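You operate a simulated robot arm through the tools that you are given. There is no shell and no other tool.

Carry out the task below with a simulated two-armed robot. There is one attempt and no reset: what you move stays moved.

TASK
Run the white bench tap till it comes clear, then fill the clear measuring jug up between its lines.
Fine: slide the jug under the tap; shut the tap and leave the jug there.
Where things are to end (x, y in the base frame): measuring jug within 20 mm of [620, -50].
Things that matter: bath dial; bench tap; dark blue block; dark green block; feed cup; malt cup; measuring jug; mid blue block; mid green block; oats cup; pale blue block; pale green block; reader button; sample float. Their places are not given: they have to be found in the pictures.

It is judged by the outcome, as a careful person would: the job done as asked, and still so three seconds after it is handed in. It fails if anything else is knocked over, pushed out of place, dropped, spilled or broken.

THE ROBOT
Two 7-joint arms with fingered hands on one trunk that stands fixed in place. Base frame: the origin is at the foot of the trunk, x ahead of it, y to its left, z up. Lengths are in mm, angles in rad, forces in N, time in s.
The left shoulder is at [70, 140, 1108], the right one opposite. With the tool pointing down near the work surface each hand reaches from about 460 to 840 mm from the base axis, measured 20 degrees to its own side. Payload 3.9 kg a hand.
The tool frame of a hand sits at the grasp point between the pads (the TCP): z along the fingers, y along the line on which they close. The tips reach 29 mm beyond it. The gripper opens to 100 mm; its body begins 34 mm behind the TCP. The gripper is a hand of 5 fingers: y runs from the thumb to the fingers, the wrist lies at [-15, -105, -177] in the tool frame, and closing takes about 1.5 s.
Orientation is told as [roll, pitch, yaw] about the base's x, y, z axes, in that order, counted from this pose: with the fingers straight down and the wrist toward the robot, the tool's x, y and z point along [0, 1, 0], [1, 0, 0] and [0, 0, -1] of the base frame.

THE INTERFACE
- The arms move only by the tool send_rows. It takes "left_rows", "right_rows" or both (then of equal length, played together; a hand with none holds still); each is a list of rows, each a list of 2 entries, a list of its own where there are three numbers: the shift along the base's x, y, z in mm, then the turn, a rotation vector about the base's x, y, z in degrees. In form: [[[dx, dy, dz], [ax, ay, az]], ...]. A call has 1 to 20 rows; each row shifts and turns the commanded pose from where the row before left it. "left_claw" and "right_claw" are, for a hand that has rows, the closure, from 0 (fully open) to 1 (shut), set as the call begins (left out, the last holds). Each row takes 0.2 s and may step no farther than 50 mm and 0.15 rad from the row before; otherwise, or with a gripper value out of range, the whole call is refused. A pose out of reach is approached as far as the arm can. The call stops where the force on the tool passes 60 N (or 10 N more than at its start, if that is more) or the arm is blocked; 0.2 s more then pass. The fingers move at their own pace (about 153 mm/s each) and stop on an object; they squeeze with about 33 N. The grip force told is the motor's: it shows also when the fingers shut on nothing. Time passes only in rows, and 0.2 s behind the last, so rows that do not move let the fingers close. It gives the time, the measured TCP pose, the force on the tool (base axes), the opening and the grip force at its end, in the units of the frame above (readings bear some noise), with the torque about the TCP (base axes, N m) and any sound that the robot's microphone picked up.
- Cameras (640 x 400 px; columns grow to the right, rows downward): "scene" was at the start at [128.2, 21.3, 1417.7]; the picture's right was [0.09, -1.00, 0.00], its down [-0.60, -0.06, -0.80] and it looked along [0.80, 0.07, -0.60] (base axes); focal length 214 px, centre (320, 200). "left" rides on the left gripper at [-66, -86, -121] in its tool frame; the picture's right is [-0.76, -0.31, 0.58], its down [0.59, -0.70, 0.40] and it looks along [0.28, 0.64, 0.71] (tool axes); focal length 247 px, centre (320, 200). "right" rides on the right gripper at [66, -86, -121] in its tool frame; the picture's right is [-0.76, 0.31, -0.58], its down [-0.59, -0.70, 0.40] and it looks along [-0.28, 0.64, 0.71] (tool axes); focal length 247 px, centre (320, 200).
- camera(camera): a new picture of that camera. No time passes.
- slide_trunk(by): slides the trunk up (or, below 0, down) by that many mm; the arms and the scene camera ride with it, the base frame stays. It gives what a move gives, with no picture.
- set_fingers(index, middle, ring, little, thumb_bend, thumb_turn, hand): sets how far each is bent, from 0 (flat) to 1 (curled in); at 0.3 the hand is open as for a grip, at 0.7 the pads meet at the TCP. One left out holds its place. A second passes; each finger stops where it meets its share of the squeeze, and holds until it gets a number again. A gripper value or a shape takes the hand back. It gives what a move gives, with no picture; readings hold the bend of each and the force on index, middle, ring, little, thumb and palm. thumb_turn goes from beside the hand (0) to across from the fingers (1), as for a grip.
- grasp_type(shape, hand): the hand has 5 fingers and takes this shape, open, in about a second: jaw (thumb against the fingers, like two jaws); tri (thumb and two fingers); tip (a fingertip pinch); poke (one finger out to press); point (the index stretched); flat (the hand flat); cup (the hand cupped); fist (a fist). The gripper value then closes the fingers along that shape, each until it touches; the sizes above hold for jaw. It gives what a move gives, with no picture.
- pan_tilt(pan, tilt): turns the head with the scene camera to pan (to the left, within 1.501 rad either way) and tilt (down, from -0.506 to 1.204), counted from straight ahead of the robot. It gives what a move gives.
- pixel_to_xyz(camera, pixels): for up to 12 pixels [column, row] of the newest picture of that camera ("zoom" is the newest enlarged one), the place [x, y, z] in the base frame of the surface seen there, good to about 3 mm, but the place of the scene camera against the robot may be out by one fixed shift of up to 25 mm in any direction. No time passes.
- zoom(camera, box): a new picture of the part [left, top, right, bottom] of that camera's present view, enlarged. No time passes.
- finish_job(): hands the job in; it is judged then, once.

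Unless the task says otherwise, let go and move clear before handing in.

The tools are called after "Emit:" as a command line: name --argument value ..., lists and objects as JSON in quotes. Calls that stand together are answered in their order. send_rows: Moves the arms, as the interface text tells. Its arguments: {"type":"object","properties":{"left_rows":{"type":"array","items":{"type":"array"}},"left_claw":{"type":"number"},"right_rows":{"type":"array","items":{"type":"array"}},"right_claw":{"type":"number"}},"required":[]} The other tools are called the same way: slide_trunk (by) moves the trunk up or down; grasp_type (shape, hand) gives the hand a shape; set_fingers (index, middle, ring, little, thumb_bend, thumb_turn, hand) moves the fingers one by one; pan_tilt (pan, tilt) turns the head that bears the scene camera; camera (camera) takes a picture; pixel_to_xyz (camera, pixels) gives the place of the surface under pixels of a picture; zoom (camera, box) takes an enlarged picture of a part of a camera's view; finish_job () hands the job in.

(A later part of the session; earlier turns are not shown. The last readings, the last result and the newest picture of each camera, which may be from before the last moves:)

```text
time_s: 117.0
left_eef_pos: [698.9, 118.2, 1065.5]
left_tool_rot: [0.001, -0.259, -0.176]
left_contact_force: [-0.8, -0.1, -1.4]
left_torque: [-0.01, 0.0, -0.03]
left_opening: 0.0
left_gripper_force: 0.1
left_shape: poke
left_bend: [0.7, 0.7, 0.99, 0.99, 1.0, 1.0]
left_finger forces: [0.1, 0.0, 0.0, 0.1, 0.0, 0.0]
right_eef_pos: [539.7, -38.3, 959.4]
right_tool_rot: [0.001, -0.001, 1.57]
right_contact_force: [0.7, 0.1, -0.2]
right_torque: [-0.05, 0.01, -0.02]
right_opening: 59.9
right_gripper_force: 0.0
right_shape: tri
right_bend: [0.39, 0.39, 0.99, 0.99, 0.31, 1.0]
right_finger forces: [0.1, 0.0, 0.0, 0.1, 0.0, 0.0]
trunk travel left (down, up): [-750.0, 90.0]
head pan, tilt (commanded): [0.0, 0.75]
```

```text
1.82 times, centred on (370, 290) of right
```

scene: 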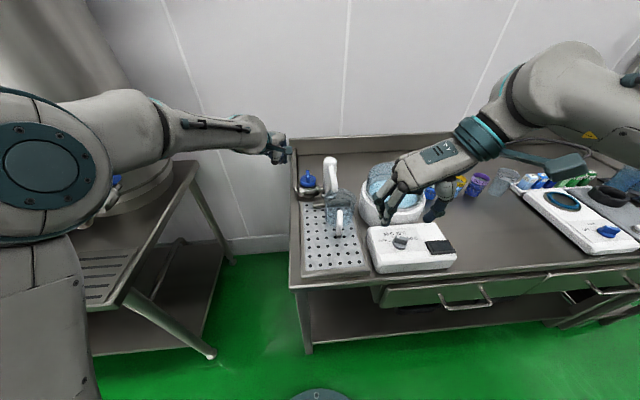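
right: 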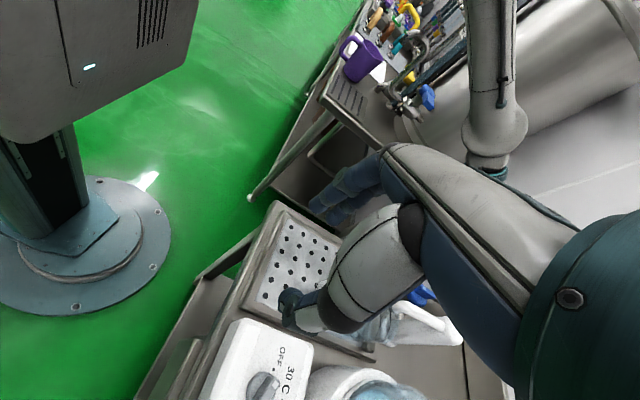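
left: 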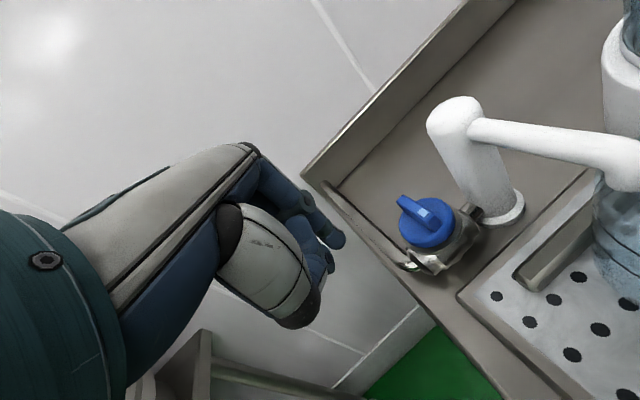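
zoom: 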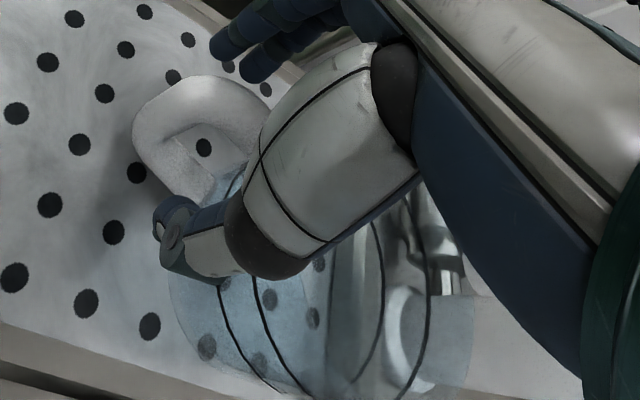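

Released. I'll withdraw the right hand along the same path so the scene camera has a clear view of the jug.

Emit:
send_rows --right_rows '[[[0, 0, 8], [0, 0, 0]], [[0, 0, 10], [0, 0, 0]], [[-8, 0, 12], [0, 0, 0]], [[-12, 0, 15], [0, 0, 0]], [[-15, 0, 18], [0, 0, 0]], [[-20, 0, 20], [0, 0, 0]], [[-25, -5, 20], [0, 0, 0]], [[-25, -15, 20], [0, 0, 0]], [[-25, -20, 20], [0, 0, 0]], [[-20, -20, 20], [0, 0, 0]], [[-10, -25, 15], [0, 0, 0]], [[0, -25, 15], [0, 0, 0]], [[0, -15, 10], [0, 0, 0]], [[0, 0, 0], [0, 0, 0]]]'

Emit:
camera --camera "scene"

Emit:
zoom --camera "scene" --box '[315, 180, 360, 240]'

Emit:
camera --camera "left"

```text
time_s: 120.0
left_eef_pos: [699.0, 118.0, 1064.7]
left_tool_rot: [-0.001, -0.261, -0.174]
left_contact_force: [-0.6, 0.0, 0.3]
left_torque: [0.02, -0.01, 0.01]
left_opening: 0.0
left_gripper_force: 0.0
left_shape: poke
left_bend: [0.7, 0.7, 0.99, 0.99, 1.0, 1.0]
left_finger forces: [0.1, 0.0, 0.0, 0.0, 0.0, 0.1]
right_eef_pos: [381.1, -167.7, 1164.8]
right_tool_rot: [-0.001, -0.002, 1.571]
right_contact_force: [-0.6, -0.2, 0.8]
right_torque: [0.02, 0.02, 0.01]
right_opening: 59.8
right_gripper_force: 0.0
right_shape: tri
right_bend: [0.39, 0.39, 0.99, 0.99, 0.3, 1.0]
right_finger forces: [0.1, 0.1, 0.1, 0.1, 0.0, 0.0]
trunk travel left (down, up): [-750.0, 90.0]
head pan, tilt (commanded): [0.0, 0.75]
```

```text
taken
```

scene: 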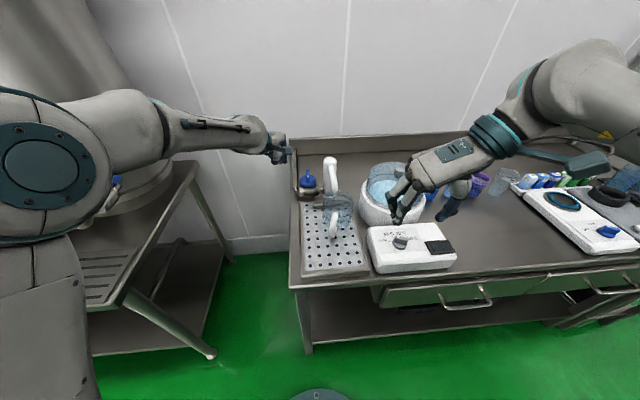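

```text
6.67 times, centred on (338, 210) of scene
```

zoom: 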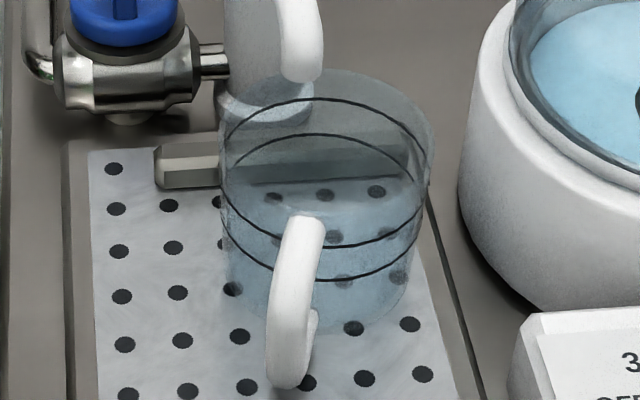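

```text
taken
```

left: 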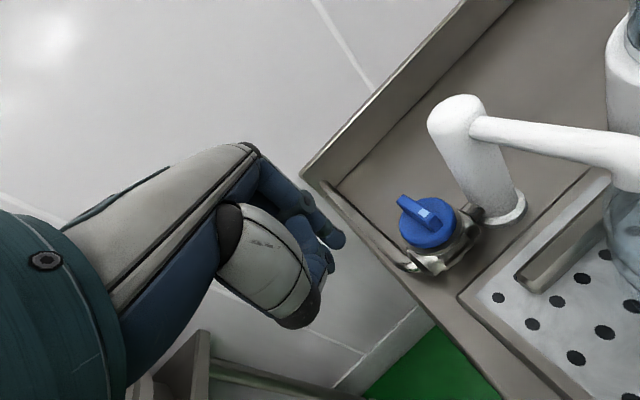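

The jug stands steady under the spout, slightly turned, with two clear lines. I'll cross-check its centre from the left camera's view of the lines.

Emit:
zoom --camera "left" --box '[560, 160, 640, 320]'

Emit:
zoom --camera "right" --box '[250, 230, 460, 400]'

```text
2.50 times, centred on (600, 240) of left
```

zoom: 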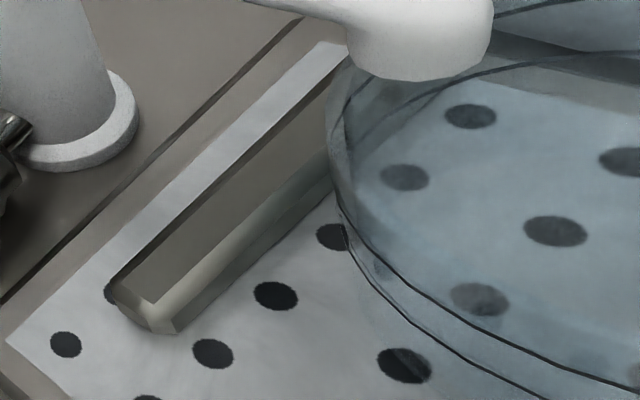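

```text
2.35 times, centred on (355, 315) of right
```

zoom: 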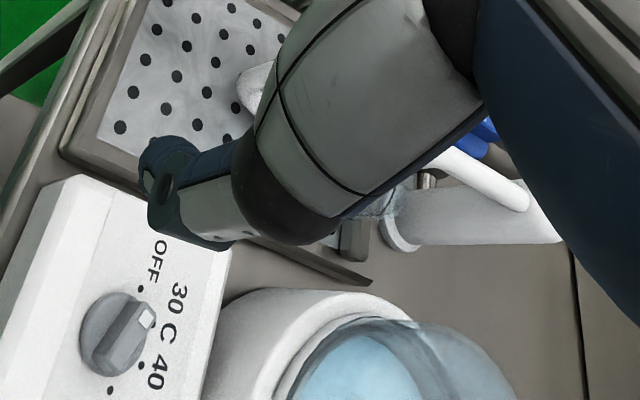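

Emit:
zoom --camera "left" --box '[560, 160, 640, 320]'

Emit:
pixel_to_xyz --camera "zoom" --pixels '[[360, 242], [400, 288], [460, 320], [520, 347], [580, 372], [345, 222], [370, 275], [410, 322], [470, 362], [530, 393], [475, 72], [600, 58]]'

```text
2.50 times, centred on (600, 240) of left
```

zoom: 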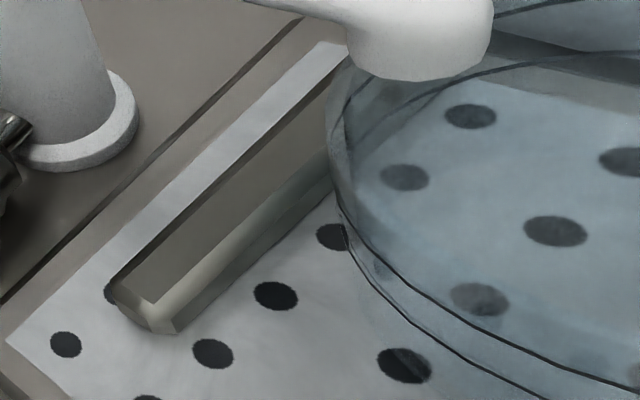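

```text
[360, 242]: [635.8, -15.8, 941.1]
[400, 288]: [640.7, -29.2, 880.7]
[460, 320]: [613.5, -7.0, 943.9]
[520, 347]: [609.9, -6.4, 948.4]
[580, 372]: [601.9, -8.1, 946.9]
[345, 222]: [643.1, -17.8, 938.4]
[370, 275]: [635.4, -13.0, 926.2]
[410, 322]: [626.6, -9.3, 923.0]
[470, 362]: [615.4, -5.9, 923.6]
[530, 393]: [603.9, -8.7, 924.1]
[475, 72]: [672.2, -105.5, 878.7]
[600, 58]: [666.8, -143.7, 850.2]
```

The left camera gives points fitting a centre at about (613, -54) with radius 48, well within tolerance, and lines at z 924 and 946. I'll bring the left finger back beside the near end of the bar to open the tap part way.

Emit:
send_rows --left_rows '[[[8, -8, -15], [0, 0, 0]], [[8, -8, -15], [0, 0, 0]], [[8, -8, -15], [0, 0, 0]], [[8, -8, -15], [0, 0, 0]], [[2, -4, -15], [0, 0, 0]], [[0, -2, -15], [0, 0, 0]], [[0, 0, 0], [0, 0, 0]]]'

Emit:
zoom --camera "left" --box '[280, 160, 440, 280]'

Emit:
pixel_to_xyz --camera "zoom" --pixels '[[265, 270], [240, 290], [300, 110], [330, 170], [350, 220], [370, 230]]'

```text
time_s: 121.6
left_eef_pos: [734.0, 80.6, 974.0]
left_tool_rot: [0.001, -0.261, -0.174]
left_contact_force: [-0.4, -0.2, -0.4]
left_torque: [0.0, 0.04, -0.01]
left_opening: 0.1
left_gripper_force: 0.1
left_shape: poke
left_bend: [0.7, 0.7, 0.99, 0.99, 1.0, 1.0]
left_finger forces: [0.0, 0.1, 0.0, 0.0, 0.0, 0.0]
right_eef_pos: [380.9, -166.7, 1164.0]
right_tool_rot: [-0.002, 0.001, 1.571]
right_contact_force: [-0.2, 0.1, -0.7]
right_torque: [0.03, 0.0, 0.02]
right_opening: 59.8
right_gripper_force: 0.1
right_shape: tri
right_bend: [0.39, 0.39, 0.99, 0.99, 0.3, 1.0]
right_finger forces: [0.0, 0.0, 0.1, 0.0, 0.0, 0.0]
trunk travel left (down, up): [-750.0, 90.0]
head pan, tilt (commanded): [0.0, 0.75]
```

```text
3.33 times, centred on (360, 220) of left
```

zoom: 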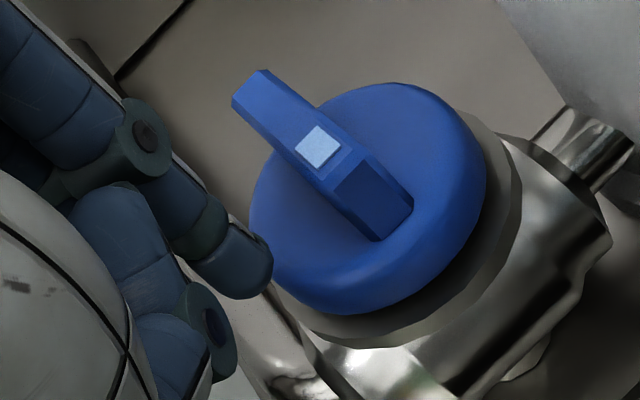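

```text
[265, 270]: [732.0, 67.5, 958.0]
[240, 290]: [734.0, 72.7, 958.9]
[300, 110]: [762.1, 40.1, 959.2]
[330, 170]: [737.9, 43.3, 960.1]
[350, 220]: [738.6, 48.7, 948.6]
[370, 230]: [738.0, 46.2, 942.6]
```

The finger is in place beside the shut bar, and the bar shows no change. I'll push to contact, then open by a small angle and look at the stream.

Emit:
send_rows --left_rows '[[[0, -5, 0], [0, 0, 0]], [[0, -5, 0], [0, 0, 0]], [[0, -5, 0], [0, 0, 0]], [[-1, -3, 0], [0, 0, 0]], [[-1, -3, 0], [0, 0, 0]]]'

Emit:
zoom --camera "left" --box '[280, 160, 440, 280]'

Emit:
zoom --camera "scene" --box '[315, 180, 360, 240]'

```text
time_s: 122.8
left_eef_pos: [730.9, 60.7, 975.1]
left_tool_rot: [0.0, -0.26, -0.174]
left_contact_force: [0.0, 2.2, -0.5]
left_torque: [0.04, 0.02, 0.03]
left_opening: 0.0
left_gripper_force: 0.0
left_shape: poke
left_bend: [0.7, 0.7, 0.99, 0.99, 1.0, 1.0]
left_finger forces: [2.5, 0.1, 0.1, 0.0, 0.0, 0.0]
right_eef_pos: [381.2, -167.1, 1164.8]
right_tool_rot: [0.0, -0.001, 1.572]
right_contact_force: [0.5, -0.3, 0.6]
right_torque: [-0.02, -0.01, 0.01]
right_opening: 59.9
right_gripper_force: 0.2
right_shape: tri
right_bend: [0.39, 0.39, 0.99, 0.99, 0.3, 1.0]
right_finger forces: [0.0, 0.1, 0.0, 0.0, 0.1, 0.0]
trunk travel left (down, up): [-750.0, 90.0]
head pan, tilt (commanded): [0.0, 0.75]
```

```text
3.33 times, centred on (360, 220) of left
```

zoom: 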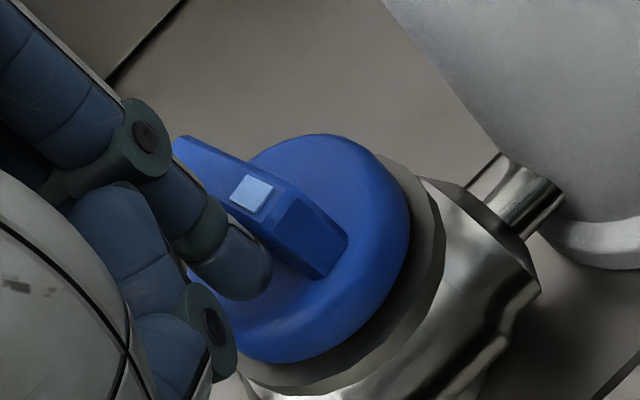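

```text
6.67 times, centred on (338, 210) of scene
```

zoom: 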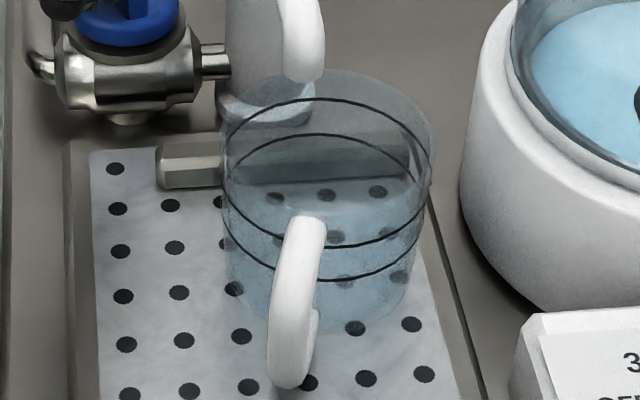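

The bar has turned about 20° with no stream yet. I'll push a few millimetres more.

Emit:
send_rows --left_rows '[[[0, -3, 0], [0, 0, 0]], [[0, -2, 0], [0, 0, 0]]]'

Emit:
zoom --camera "scene" --box '[315, 180, 360, 240]'

Emit:
zoom --camera "left" --box '[280, 160, 440, 280]'

```text
time_s: 123.4
left_eef_pos: [730.4, 54.0, 975.7]
left_tool_rot: [0.001, -0.259, -0.174]
left_contact_force: [-0.8, -0.5, -0.3]
left_torque: [-0.01, 0.0, 0.01]
left_opening: 0.0
left_gripper_force: 0.1
left_shape: poke
left_bend: [0.7, 0.7, 0.99, 0.99, 1.0, 1.0]
left_finger forces: [0.1, 0.1, 0.0, 0.0, 0.0, 0.0]
right_eef_pos: [380.7, -167.7, 1163.7]
right_tool_rot: [0.001, 0.0, 1.57]
right_contact_force: [-0.1, 0.5, -0.7]
right_torque: [-0.01, -0.05, 0.01]
right_opening: 60.1
right_gripper_force: 0.0
right_shape: tri
right_bend: [0.39, 0.39, 0.99, 0.99, 0.3, 1.0]
right_finger forces: [0.0, 0.1, 0.0, 0.0, 0.0, 0.0]
trunk travel left (down, up): [-750.0, 90.0]
head pan, tilt (commanded): [0.0, 0.75]
```

```text
6.67 times, centred on (338, 210) of scene
```

zoom: 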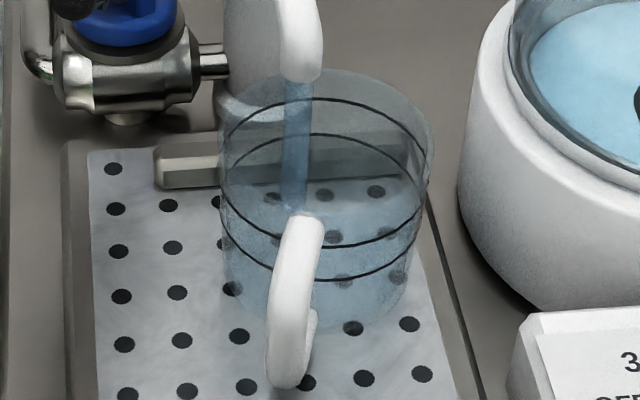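

```text
3.33 times, centred on (360, 220) of left
```

zoom: 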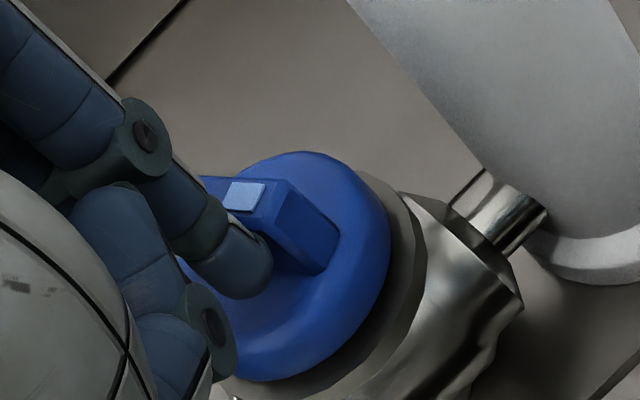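

Clear water is now falling inside the jug at zoomed (295,150). I'll move the finger round to the closing-ready spot beside the far end of the bar while watching the level.

Emit:
send_rows --left_rows '[[[0, 12, 0], [0, 0, 0]], [[0, 12, 0], [0, 0, 0]], [[6, 7, 0], [0, 0, 0]], [[10, 0, 0], [0, 0, 0]], [[8, -2, 0], [0, 0, 0]]]'

Emit:
zoom --camera "scene" --box '[315, 180, 360, 240]'

Emit:
zoom --camera "left" --box '[280, 160, 440, 280]'

```text
time_s: 124.6
left_eef_pos: [754.8, 84.5, 974.0]
left_tool_rot: [0.001, -0.259, -0.175]
left_contact_force: [0.9, -0.7, 0.1]
left_torque: [0.03, 0.0, -0.01]
left_opening: 0.0
left_gripper_force: 0.0
left_shape: poke
left_bend: [0.7, 0.7, 0.99, 0.99, 1.0, 1.0]
left_finger forces: [0.1, 0.0, 0.0, 0.0, 0.0, 0.0]
right_eef_pos: [381.0, -168.3, 1163.6]
right_tool_rot: [0.0, 0.001, 1.572]
right_contact_force: [-0.4, -0.4, -0.2]
right_torque: [-0.01, 0.02, -0.01]
right_opening: 60.0
right_gripper_force: 0.2
right_shape: tri
right_bend: [0.39, 0.39, 0.99, 0.99, 0.3, 1.0]
right_finger forces: [0.0, 0.1, 0.0, 0.0, 0.0, 0.0]
trunk travel left (down, up): [-750.0, 90.0]
head pan, tilt (commanded): [0.0, 0.75]
```

```text
6.67 times, centred on (338, 210) of scene
```

zoom: 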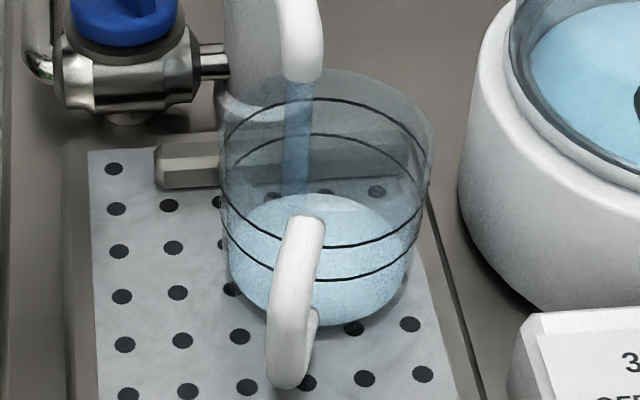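

```text
3.33 times, centred on (360, 220) of left
```

zoom: 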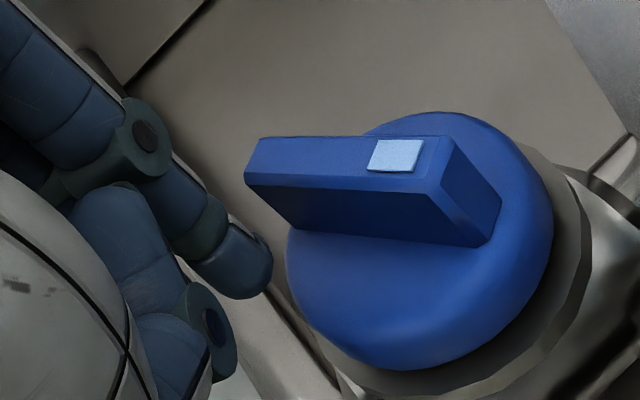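

The surface has appeared low in the jug, its far edge at zoomed row ~193 against the lower line's 133 and the upper line's 98. I'll wait 1 s and measure the rate of rise.

Emit:
send_rows --left_rows '[[[0, 0, 0], [0, 0, 0]], [[0, 0, 0], [0, 0, 0]], [[0, 0, 0], [0, 0, 0]], [[0, 0, 0], [0, 0, 0]]]'

Emit:
zoom --camera "scene" --box '[315, 180, 360, 240]'

```text
time_s: 125.6
left_eef_pos: [755.2, 83.4, 974.5]
left_tool_rot: [0.0, -0.26, -0.174]
left_contact_force: [-0.2, 0.6, -0.3]
left_torque: [0.0, 0.03, 0.0]
left_opening: 0.0
left_gripper_force: 0.0
left_shape: poke
left_bend: [0.7, 0.7, 0.99, 0.99, 1.0, 1.0]
left_finger forces: [0.0, 0.1, 0.0, 0.0, 0.2, 0.0]
right_eef_pos: [381.3, -168.7, 1164.3]
right_tool_rot: [-0.001, 0.0, 1.571]
right_contact_force: [-0.3, 0.1, 0.7]
right_torque: [0.01, -0.01, -0.02]
right_opening: 60.0
right_gripper_force: 0.1
right_shape: tri
right_bend: [0.39, 0.39, 0.99, 0.99, 0.3, 1.0]
right_finger forces: [0.1, 0.0, 0.0, 0.0, 0.1, 0.0]
trunk travel left (down, up): [-750.0, 90.0]
head pan, tilt (commanded): [0.0, 0.75]
```

```text
6.67 times, centred on (338, 210) of scene
```

zoom: 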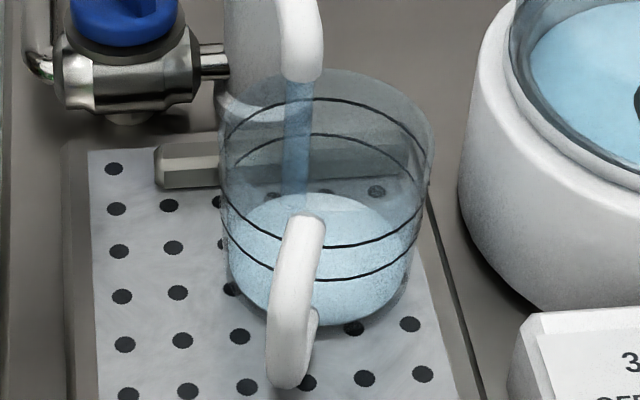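

The level rises slowly. I'll wait 3 s and look again.

Emit:
send_rows --left_rows '[[[0, 0, 0], [0, 0, 0]], [[0, 0, 0], [0, 0, 0]], [[0, 0, 0], [0, 0, 0]], [[0, 0, 0], [0, 0, 0]], [[0, 0, 0], [0, 0, 0]], [[0, 0, 0], [0, 0, 0]], [[0, 0, 0], [0, 0, 0]], [[0, 0, 0], [0, 0, 0]], [[0, 0, 0], [0, 0, 0]], [[0, 0, 0], [0, 0, 0]], [[0, 0, 0], [0, 0, 0]], [[0, 0, 0], [0, 0, 0]], [[0, 0, 0], [0, 0, 0]], [[0, 0, 0], [0, 0, 0]]]'

Emit:
zoom --camera "scene" --box '[315, 180, 360, 240]'

```text
time_s: 128.6
left_eef_pos: [754.2, 83.3, 974.4]
left_tool_rot: [0.001, -0.259, -0.174]
left_contact_force: [-0.1, -0.4, 0.1]
left_torque: [0.0, 0.0, -0.01]
left_opening: 0.1
left_gripper_force: 0.0
left_shape: poke
left_bend: [0.7, 0.7, 0.99, 0.99, 1.0, 1.0]
left_finger forces: [0.0, 0.0, 0.1, 0.1, 0.0, 0.0]
right_eef_pos: [381.0, -168.1, 1164.9]
right_tool_rot: [0.0, 0.001, 1.57]
right_contact_force: [0.3, -0.2, -0.3]
right_torque: [0.0, -0.07, -0.03]
right_opening: 59.8
right_gripper_force: 0.1
right_shape: tri
right_bend: [0.39, 0.39, 0.99, 0.99, 0.3, 1.0]
right_finger forces: [0.0, 0.0, 0.0, 0.0, 0.0, 0.0]
trunk travel left (down, up): [-750.0, 90.0]
head pan, tilt (commanded): [0.0, 0.75]
```

```text
6.67 times, centred on (338, 210) of scene
```

zoom: 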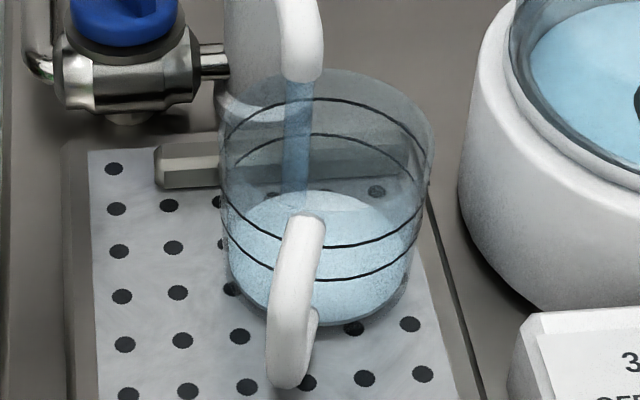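

The surface's far edge has moved only from row 193 to 190 in 4 s, so it would take well over a minute at this opening. I'll open the tap wider by pushing the near end again.

Emit:
send_rows --left_rows '[[[-10, 0, 0], [0, 0, 0]], [[-10, 0, 0], [0, 0, 0]], [[-4, -8, 0], [0, 0, 0]], [[0, -10, 0], [0, 0, 0]], [[0, -8, 0], [0, 0, 0]], [[1, -4, 0], [0, 0, 0]], [[1, -4, 0], [0, 0, 0]], [[2, -4, 0], [0, 0, 0]], [[2, -3, 0], [0, 0, 0]]]'

Emit:
zoom --camera "left" --box '[280, 160, 440, 280]'

Emit:
zoom --camera "scene" --box '[315, 180, 360, 240]'

```text
time_s: 130.6
left_eef_pos: [737.5, 42.3, 973.7]
left_tool_rot: [0.0, -0.261, -0.172]
left_contact_force: [-1.1, 0.5, -0.7]
left_torque: [0.02, 0.01, 0.03]
left_opening: 0.0
left_gripper_force: 0.0
left_shape: poke
left_bend: [0.7, 0.7, 0.99, 0.99, 1.0, 1.0]
left_finger forces: [1.0, 0.0, 0.0, 0.0, 0.1, 0.1]
right_eef_pos: [380.8, -167.7, 1164.5]
right_tool_rot: [0.001, 0.0, 1.573]
right_contact_force: [0.1, 0.4, 0.8]
right_torque: [0.02, -0.01, 0.01]
right_opening: 59.9
right_gripper_force: 0.0
right_shape: tri
right_bend: [0.39, 0.39, 0.99, 0.99, 0.3, 1.0]
right_finger forces: [0.0, 0.0, 0.0, 0.1, 0.1, 0.1]
trunk travel left (down, up): [-750.0, 90.0]
head pan, tilt (commanded): [0.0, 0.75]
```

```text
3.33 times, centred on (360, 220) of left
```

zoom: 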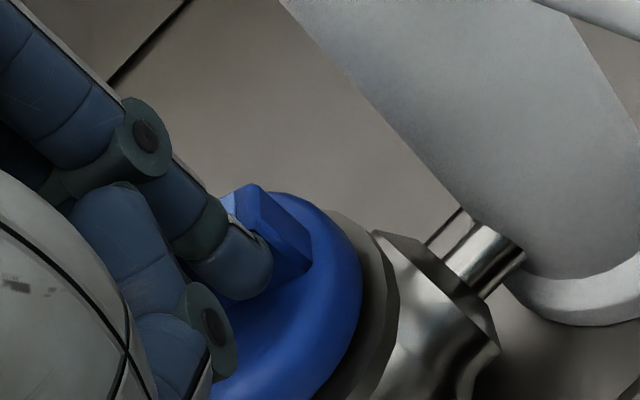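

```text
6.67 times, centred on (338, 210) of scene
```

zoom: 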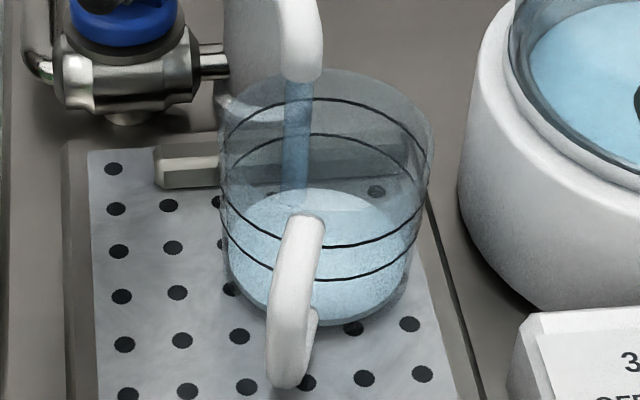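

The tap is now about 70° open. I'll move the finger to the closing-ready side of the bar's left end and time the rise.

Emit:
send_rows --left_rows '[[[-6, 3, 0], [0, 0, 0]], [[-5, 8, 0], [0, 0, 0]], [[0, 10, 0], [0, 0, 0]], [[0, 10, 0], [0, 0, 0]], [[8, 2, 0], [0, 0, 0]], [[0, 0, 0], [0, 0, 0]]]'

Emit:
zoom --camera "left" --box '[280, 160, 440, 280]'

Emit:
zoom --camera "scene" --box '[315, 180, 360, 240]'

```text
time_s: 132.0
left_eef_pos: [734.9, 74.7, 974.1]
left_tool_rot: [0.001, -0.263, -0.176]
left_contact_force: [0.0, -0.5, -0.3]
left_torque: [-0.02, 0.0, -0.03]
left_opening: 0.0
left_gripper_force: 0.1
left_shape: poke
left_bend: [0.7, 0.7, 0.99, 0.99, 1.0, 1.0]
left_finger forces: [0.0, 0.0, 0.0, 0.0, 0.1, 0.0]
right_eef_pos: [381.6, -167.6, 1164.2]
right_tool_rot: [0.001, 0.0, 1.572]
right_contact_force: [-0.1, 1.0, -0.2]
right_torque: [0.02, -0.01, -0.01]
right_opening: 59.9
right_gripper_force: 0.0
right_shape: tri
right_bend: [0.39, 0.39, 0.99, 0.99, 0.3, 1.0]
right_finger forces: [0.0, 0.0, 0.1, 0.0, 0.1, 0.0]
trunk travel left (down, up): [-750.0, 90.0]
head pan, tilt (commanded): [0.0, 0.75]
```

```text
3.33 times, centred on (360, 220) of left
```

zoom: 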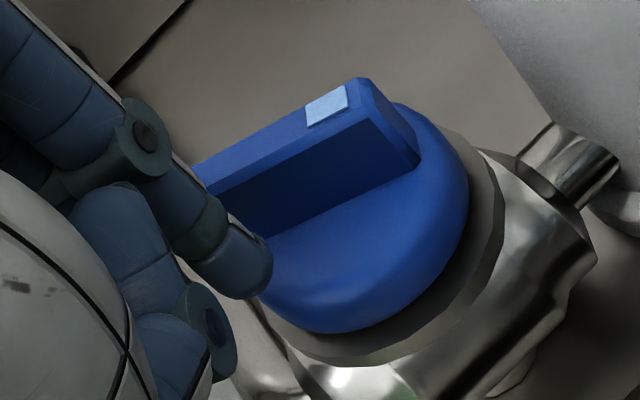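

```text
6.67 times, centred on (338, 210) of scene
```

zoom: 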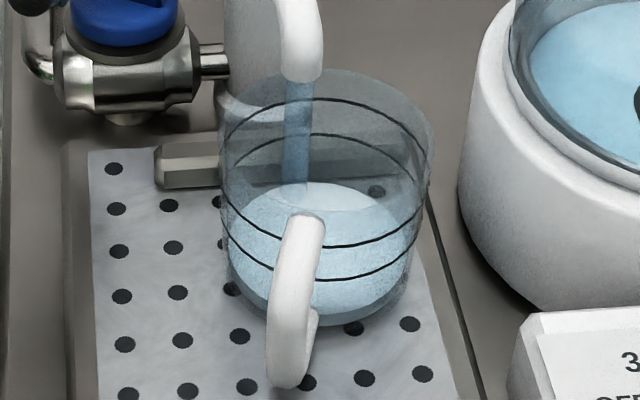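

The far edge is at about row 183, rising faster now. The target is midway between the lines, around row 115. I'll wait 3 s and re-measure.

Emit:
send_rows --left_rows '[[[0, 0, 0], [0, 0, 0]], [[0, 0, 0], [0, 0, 0]], [[0, 0, 0], [0, 0, 0]], [[0, 0, 0], [0, 0, 0]], [[0, 0, 0], [0, 0, 0]], [[0, 0, 0], [0, 0, 0]], [[0, 0, 0], [0, 0, 0]], [[0, 0, 0], [0, 0, 0]], [[0, 0, 0], [0, 0, 0]], [[0, 0, 0], [0, 0, 0]], [[0, 0, 0], [0, 0, 0]], [[0, 0, 0], [0, 0, 0]], [[0, 0, 0], [0, 0, 0]], [[0, 0, 0], [0, 0, 0]]]'

Emit:
zoom --camera "scene" --box '[315, 180, 360, 240]'

```text
time_s: 135.0
left_eef_pos: [735.0, 75.3, 974.4]
left_tool_rot: [-0.001, -0.259, -0.175]
left_contact_force: [0.2, 0.6, 0.1]
left_torque: [0.0, -0.02, -0.01]
left_opening: 0.0
left_gripper_force: 0.1
left_shape: poke
left_bend: [0.7, 0.7, 0.99, 0.99, 1.0, 1.0]
left_finger forces: [0.1, 0.0, 0.0, 0.0, 0.1, 0.0]
right_eef_pos: [380.5, -168.0, 1163.9]
right_tool_rot: [0.0, 0.0, 1.57]
right_contact_force: [-0.3, -0.2, -0.2]
right_torque: [0.0, -0.03, -0.02]
right_opening: 60.0
right_gripper_force: 0.1
right_shape: tri
right_bend: [0.39, 0.39, 0.99, 0.99, 0.3, 1.0]
right_finger forces: [0.1, 0.0, 0.0, 0.0, 0.0, 0.0]
trunk travel left (down, up): [-750.0, 90.0]
head pan, tilt (commanded): [0.0, 0.75]
```

```text
6.67 times, centred on (338, 210) of scene
```

zoom: 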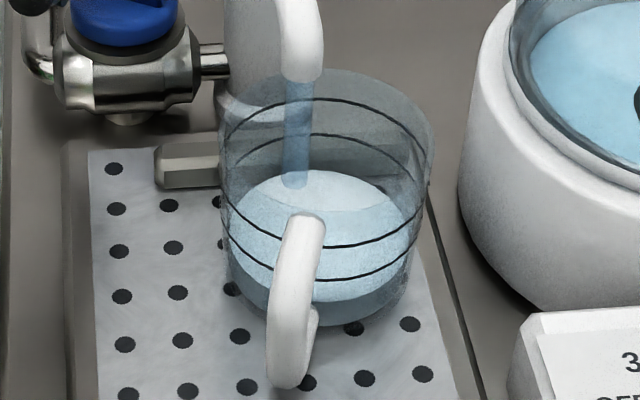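

The far edge is now near row 170 and the near edge near row 302 (lower line's near edge is 280). At about 4 px/s I need roughly 12 s more, so I'll wait 4 s and check.

Emit:
send_rows --left_rows '[[[0, 0, 0], [0, 0, 0]], [[0, 0, 0], [0, 0, 0]], [[0, 0, 0], [0, 0, 0]], [[0, 0, 0], [0, 0, 0]], [[0, 0, 0], [0, 0, 0]], [[0, 0, 0], [0, 0, 0]], [[0, 0, 0], [0, 0, 0]], [[0, 0, 0], [0, 0, 0]], [[0, 0, 0], [0, 0, 0]], [[0, 0, 0], [0, 0, 0]], [[0, 0, 0], [0, 0, 0]], [[0, 0, 0], [0, 0, 0]], [[0, 0, 0], [0, 0, 0]], [[0, 0, 0], [0, 0, 0]], [[0, 0, 0], [0, 0, 0]], [[0, 0, 0], [0, 0, 0]], [[0, 0, 0], [0, 0, 0]], [[0, 0, 0], [0, 0, 0]], [[0, 0, 0], [0, 0, 0]]]'

Emit:
zoom --camera "scene" --box '[315, 180, 360, 240]'

```text
time_s: 139.0
left_eef_pos: [735.6, 75.9, 974.3]
left_tool_rot: [0.002, -0.259, -0.174]
left_contact_force: [0.5, -0.1, 0.3]
left_torque: [0.0, 0.04, 0.01]
left_opening: 0.0
left_gripper_force: 0.0
left_shape: poke
left_bend: [0.7, 0.7, 0.99, 0.99, 1.0, 1.0]
left_finger forces: [0.1, 0.0, 0.0, 0.1, 0.0, 0.0]
right_eef_pos: [381.1, -168.1, 1163.2]
right_tool_rot: [0.0, -0.001, 1.571]
right_contact_force: [0.1, -0.2, -0.3]
right_torque: [-0.01, 0.02, 0.04]
right_opening: 59.6
right_gripper_force: 0.0
right_shape: tri
right_bend: [0.39, 0.39, 0.99, 0.99, 0.3, 1.0]
right_finger forces: [0.0, 0.0, 0.0, 0.0, 0.1, 0.0]
trunk travel left (down, up): [-750.0, 90.0]
head pan, tilt (commanded): [0.0, 0.75]
```

```text
6.67 times, centred on (338, 210) of scene
```

zoom: 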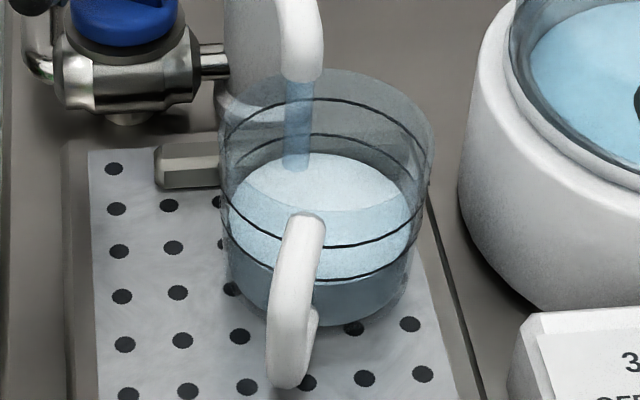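

Allowing for wall thickness, the surface is about 7 mm below the lower line and rising about 3 mm/s. I'll wait 3 s more, edging the finger closer, check, then close.

Emit:
send_rows --left_rows '[[[4, 0, 0], [0, 0, 0]], [[0, 0, 0], [0, 0, 0]], [[0, 0, 0], [0, 0, 0]], [[0, 0, 0], [0, 0, 0]], [[0, 0, 0], [0, 0, 0]], [[0, 0, 0], [0, 0, 0]], [[0, 0, 0], [0, 0, 0]], [[0, 0, 0], [0, 0, 0]], [[0, 0, 0], [0, 0, 0]], [[0, 0, 0], [0, 0, 0]], [[0, 0, 0], [0, 0, 0]], [[0, 0, 0], [0, 0, 0]], [[0, 0, 0], [0, 0, 0]]]'

Emit:
zoom --camera "scene" --box '[315, 180, 360, 240]'

Emit:
zoom --camera "left" --box '[280, 160, 440, 280]'

```text
time_s: 141.8
left_eef_pos: [739.4, 75.1, 973.8]
left_tool_rot: [-0.001, -0.261, -0.176]
left_contact_force: [-0.4, 0.4, 1.2]
left_torque: [0.02, 0.01, -0.01]
left_opening: 0.0
left_gripper_force: 0.0
left_shape: poke
left_bend: [0.7, 0.7, 0.99, 0.99, 1.0, 1.0]
left_finger forces: [0.0, 0.1, 0.0, 0.0, 0.1, 0.0]
right_eef_pos: [381.5, -167.1, 1163.9]
right_tool_rot: [-0.001, -0.001, 1.57]
right_contact_force: [0.0, 0.1, 0.4]
right_torque: [-0.01, -0.01, 0.01]
right_opening: 59.7
right_gripper_force: 0.1
right_shape: tri
right_bend: [0.39, 0.39, 0.99, 0.99, 0.3, 1.0]
right_finger forces: [0.0, 0.1, 0.0, 0.0, 0.0, 0.0]
trunk travel left (down, up): [-750.0, 90.0]
head pan, tilt (commanded): [0.0, 0.75]
```

```text
6.67 times, centred on (338, 210) of scene
```

zoom: 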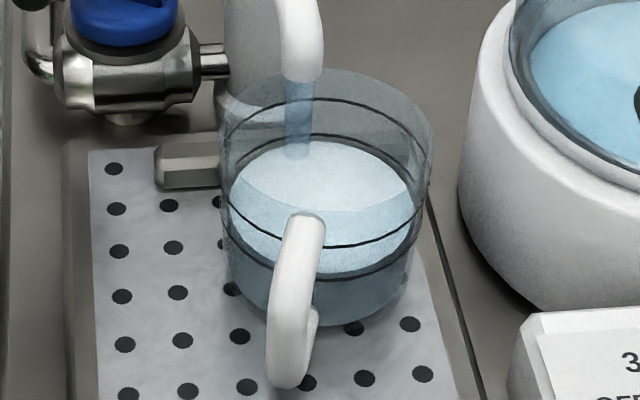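

```text
3.33 times, centred on (360, 220) of left
```

zoom: 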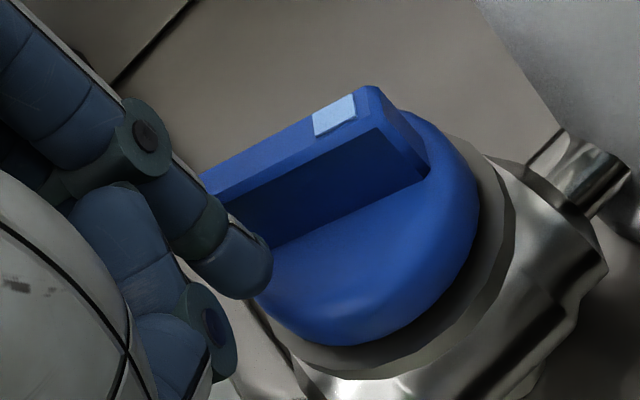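

The surface is now level with the lower line (edges at rows 141 and 272), rising about 2.4 mm/s. I'll wait 3 s more to get well between the lines, then close.

Emit:
send_rows --left_rows '[[[0, 0, 0], [0, 0, 0]], [[0, 0, 0], [0, 0, 0]], [[0, 0, 0], [0, 0, 0]], [[0, 0, 0], [0, 0, 0]], [[0, 0, 0], [0, 0, 0]], [[0, 0, 0], [0, 0, 0]], [[0, 0, 0], [0, 0, 0]], [[0, 0, 0], [0, 0, 0]], [[0, 0, 0], [0, 0, 0]], [[0, 0, 0], [0, 0, 0]], [[0, 0, 0], [0, 0, 0]], [[0, 0, 0], [0, 0, 0]], [[0, 0, 0], [0, 0, 0]]]'

Emit:
zoom --camera "scene" --box '[315, 180, 360, 240]'

```text
time_s: 144.6
left_eef_pos: [739.3, 75.1, 974.3]
left_tool_rot: [0.001, -0.261, -0.174]
left_contact_force: [-0.8, -0.2, 0.6]
left_torque: [-0.03, -0.02, 0.02]
left_opening: 0.1
left_gripper_force: 0.1
left_shape: poke
left_bend: [0.7, 0.7, 0.99, 0.99, 1.0, 1.0]
left_finger forces: [0.0, 0.0, 0.1, 0.0, 0.0, 0.0]
right_eef_pos: [381.7, -167.8, 1165.4]
right_tool_rot: [0.0, 0.0, 1.57]
right_contact_force: [0.4, -0.1, -0.6]
right_torque: [0.0, -0.01, 0.04]
right_opening: 59.8
right_gripper_force: 0.1
right_shape: tri
right_bend: [0.39, 0.39, 0.99, 0.99, 0.3, 1.0]
right_finger forces: [0.0, 0.0, 0.0, 0.0, 0.0, 0.1]
trunk travel left (down, up): [-750.0, 90.0]
head pan, tilt (commanded): [0.0, 0.75]
```

```text
6.67 times, centred on (338, 210) of scene
```

zoom: 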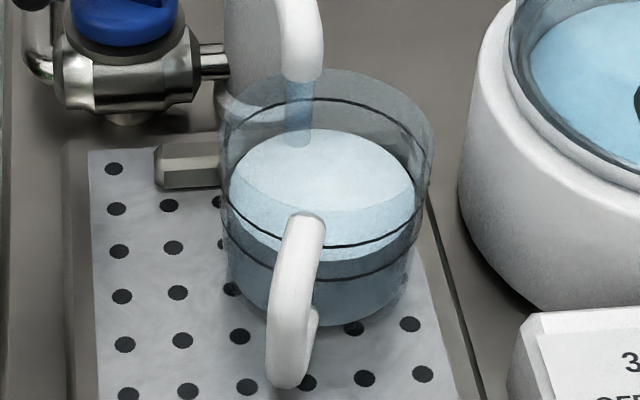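

The surface is about 8 mm above the lower line (edges at rows 129 and 260), so I'll close the tap now along the known arc.

Emit:
send_rows --left_rows '[[[5, -3, 0], [0, 0, 0]], [[5, -1, 0], [0, 0, 0]], [[5, -1, 0], [0, 0, 0]], [[5, 0, 0], [0, 0, 0]], [[5, -1, 0], [0, 0, 0]], [[3, -2, 0], [0, 0, 0]], [[0, -1, 0], [0, 0, 0]]]'

Emit:
zoom --camera "scene" --box '[315, 180, 360, 240]'

Emit:
zoom --camera "left" --box '[280, 160, 440, 280]'

```text
time_s: 146.2
left_eef_pos: [765.9, 67.8, 975.4]
left_tool_rot: [-0.001, -0.263, -0.173]
left_contact_force: [1.7, 6.5, 2.2]
left_torque: [0.08, -0.02, 0.06]
left_opening: 0.1
left_gripper_force: 0.0
left_shape: poke
left_bend: [0.7, 0.7, 0.99, 0.99, 1.0, 1.0]
left_finger forces: [6.0, 0.0, 0.1, 0.0, 0.1, 0.1]
right_eef_pos: [380.9, -165.3, 1163.5]
right_tool_rot: [0.001, 0.002, 1.57]
right_contact_force: [0.0, -0.2, 0.0]
right_torque: [-0.02, -0.01, -0.02]
right_opening: 59.9
right_gripper_force: 0.0
right_shape: tri
right_bend: [0.39, 0.39, 0.99, 0.99, 0.3, 1.0]
right_finger forces: [0.1, 0.1, 0.0, 0.0, 0.1, 0.0]
trunk travel left (down, up): [-750.0, 90.0]
head pan, tilt (commanded): [0.0, 0.75]
```

```text
6.67 times, centred on (338, 210) of scene
```

zoom: 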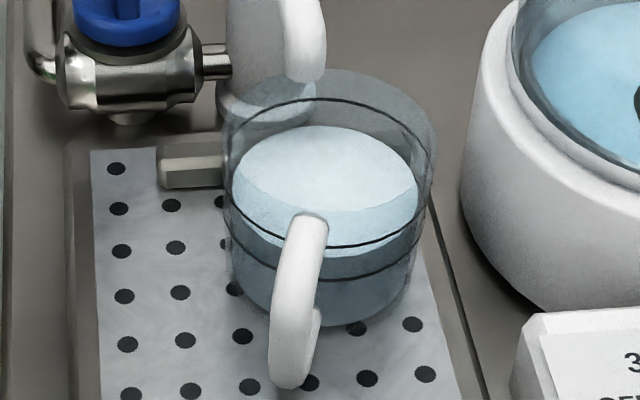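

```text
3.33 times, centred on (360, 220) of left
```

zoom: 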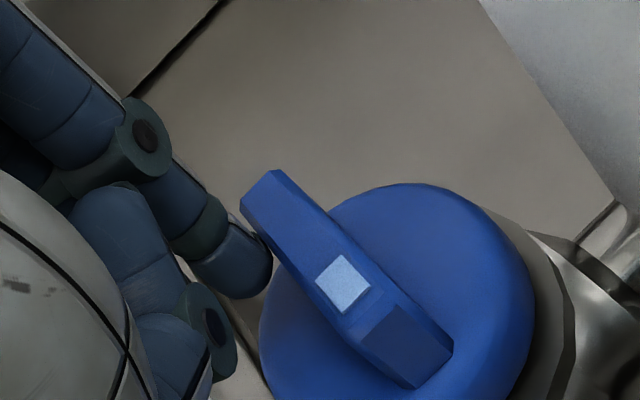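

The stream has stopped and the surface sits about midway between the two lines (edges at rows 126 and 257, lines at 98/247 and 133/280). I'll press the bar firmly against its stop once more, then back off.

Emit:
send_rows --left_rows '[[[0, -2, 0], [0, 0, 0]], [[0, 0, 0], [0, 0, 0]]]'

Emit:
send_rows --left_rows '[[[-2, 12, 0], [0, 0, 0]], [[-4, 8, 10], [0, 0, 0]], [[-10, 6, 20], [0, 0, 0]], [[-15, 8, 20], [0, 0, 0]], [[-15, 8, 20], [0, 0, 0]], [[-15, 8, 20], [0, 0, 0]], [[-20, 8, 10], [0, 0, 0]], [[-20, 10, 10], [0, 0, 0]], [[-20, 10, 10], [0, 0, 0]], [[0, 0, 0], [0, 0, 0]]]'

Emit:
zoom --camera "scene" --box '[300, 160, 370, 250]'

Emit:
camera --camera "scene"

Emit:
camera --camera "left"

```text
time_s: 146.8
left_eef_pos: [766.4, 68.5, 974.5]
left_tool_rot: [0.0, -0.261, -0.172]
left_contact_force: [2.8, 13.3, 3.4]
left_torque: [0.17, -0.02, 0.15]
left_opening: 0.0
left_gripper_force: 0.1
left_shape: poke
left_bend: [0.7, 0.7, 0.99, 0.99, 1.0, 1.0]
left_finger forces: [13.3, 0.0, 0.1, 0.1, 0.0, 0.1]
right_eef_pos: [381.8, -166.5, 1165.1]
right_tool_rot: [0.0, 0.001, 1.574]
right_contact_force: [0.2, -0.1, 0.2]
right_torque: [-0.01, -0.02, 0.01]
right_opening: 59.7
right_gripper_force: 0.0
right_shape: tri
right_bend: [0.39, 0.39, 0.99, 0.99, 0.3, 1.0]
right_finger forces: [0.0, 0.0, 0.1, 0.0, 0.1, 0.0]
trunk travel left (down, up): [-750.0, 90.0]
head pan, tilt (commanded): [0.0, 0.75]
```

```text
time_s: 149.0
left_eef_pos: [643.4, 140.3, 1093.0]
left_tool_rot: [0.003, -0.26, -0.176]
left_contact_force: [0.4, -0.5, 0.0]
left_torque: [0.01, 0.0, -0.02]
left_opening: 0.0
left_gripper_force: 0.0
left_shape: poke
left_bend: [0.7, 0.7, 0.99, 0.99, 1.0, 1.0]
left_finger forces: [0.1, 0.1, 0.0, 0.0, 0.1, 0.0]
right_eef_pos: [381.7, -167.7, 1163.7]
right_tool_rot: [0.001, 0.0, 1.571]
right_contact_force: [-0.4, -0.7, 0.6]
right_torque: [0.01, 0.02, 0.05]
right_opening: 59.8
right_gripper_force: 0.0
right_shape: tri
right_bend: [0.39, 0.39, 0.99, 0.99, 0.3, 1.0]
right_finger forces: [0.1, 0.1, 0.0, 0.0, 0.0, 0.1]
trunk travel left (down, up): [-750.0, 90.0]
head pan, tilt (commanded): [0.0, 0.75]
```

```text
4.44 times, centred on (335, 205) of scene
```

zoom: 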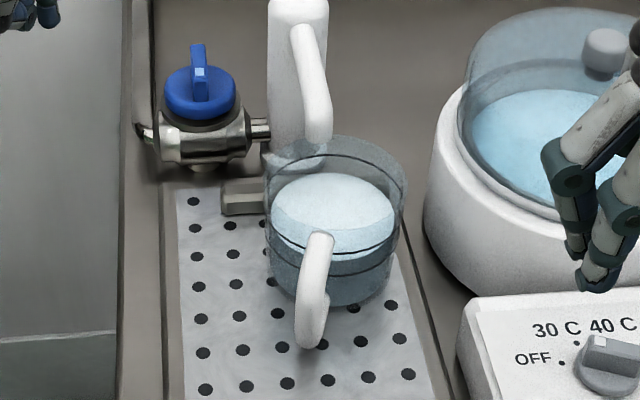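

```text
taken
```

scene: 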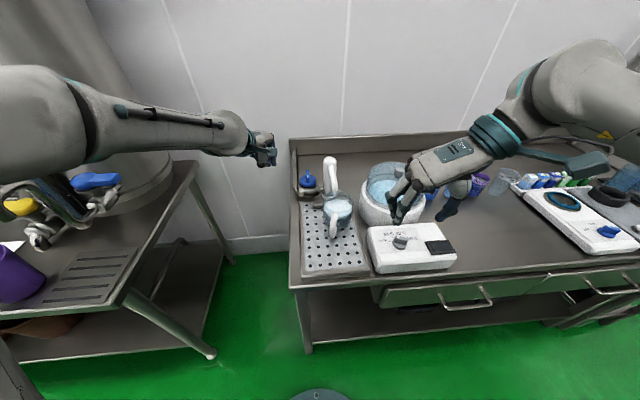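

```text
taken
```

left: 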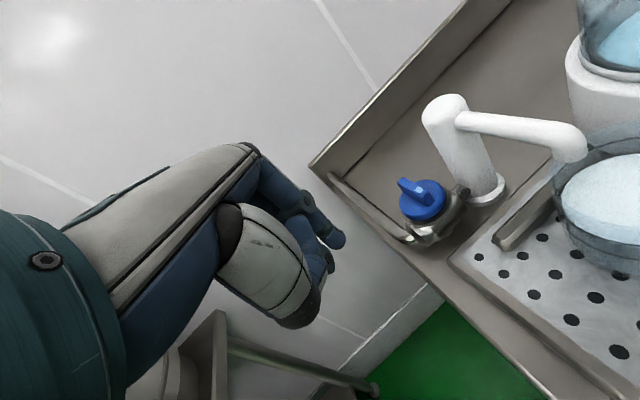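

The tap is shut, the stream is gone and the left hand is clear. I'll measure the water surface height against the lines from the left camera.

Emit:
zoom --camera "left" --box '[520, 110, 640, 290]'

Emit:
pixel_to_xyz --camera "left" --pixels '[[600, 195], [615, 200], [625, 215], [610, 180], [635, 190], [580, 195], [630, 230], [595, 210], [620, 180], [605, 225]]'

Emit:
pixel_to_xyz --camera "scene" --pixels '[[335, 205], [340, 203], [345, 206], [338, 210], [348, 212], [330, 208]]'

```text
2.22 times, centred on (580, 200) of left
```

zoom: 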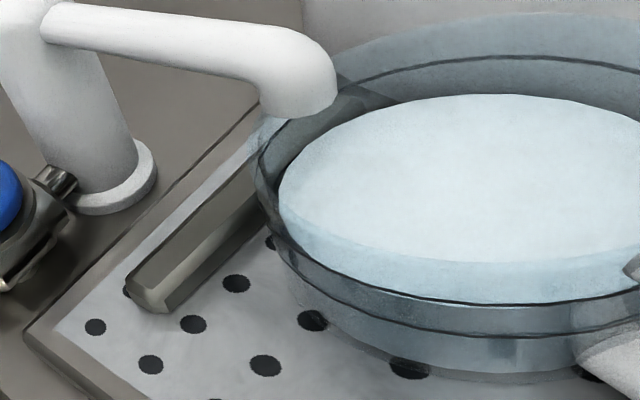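

```text
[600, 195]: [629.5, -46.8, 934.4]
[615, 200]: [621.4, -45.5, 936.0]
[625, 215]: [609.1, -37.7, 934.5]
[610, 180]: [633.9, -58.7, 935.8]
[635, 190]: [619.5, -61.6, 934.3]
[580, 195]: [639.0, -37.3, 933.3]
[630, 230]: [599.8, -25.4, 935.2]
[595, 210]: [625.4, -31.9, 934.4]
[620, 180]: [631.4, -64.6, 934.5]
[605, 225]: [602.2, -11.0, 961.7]
```

```text
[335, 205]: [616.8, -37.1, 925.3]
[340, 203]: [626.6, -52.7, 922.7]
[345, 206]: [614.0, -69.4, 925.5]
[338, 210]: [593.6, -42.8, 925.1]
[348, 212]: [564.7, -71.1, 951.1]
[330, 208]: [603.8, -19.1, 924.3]
```

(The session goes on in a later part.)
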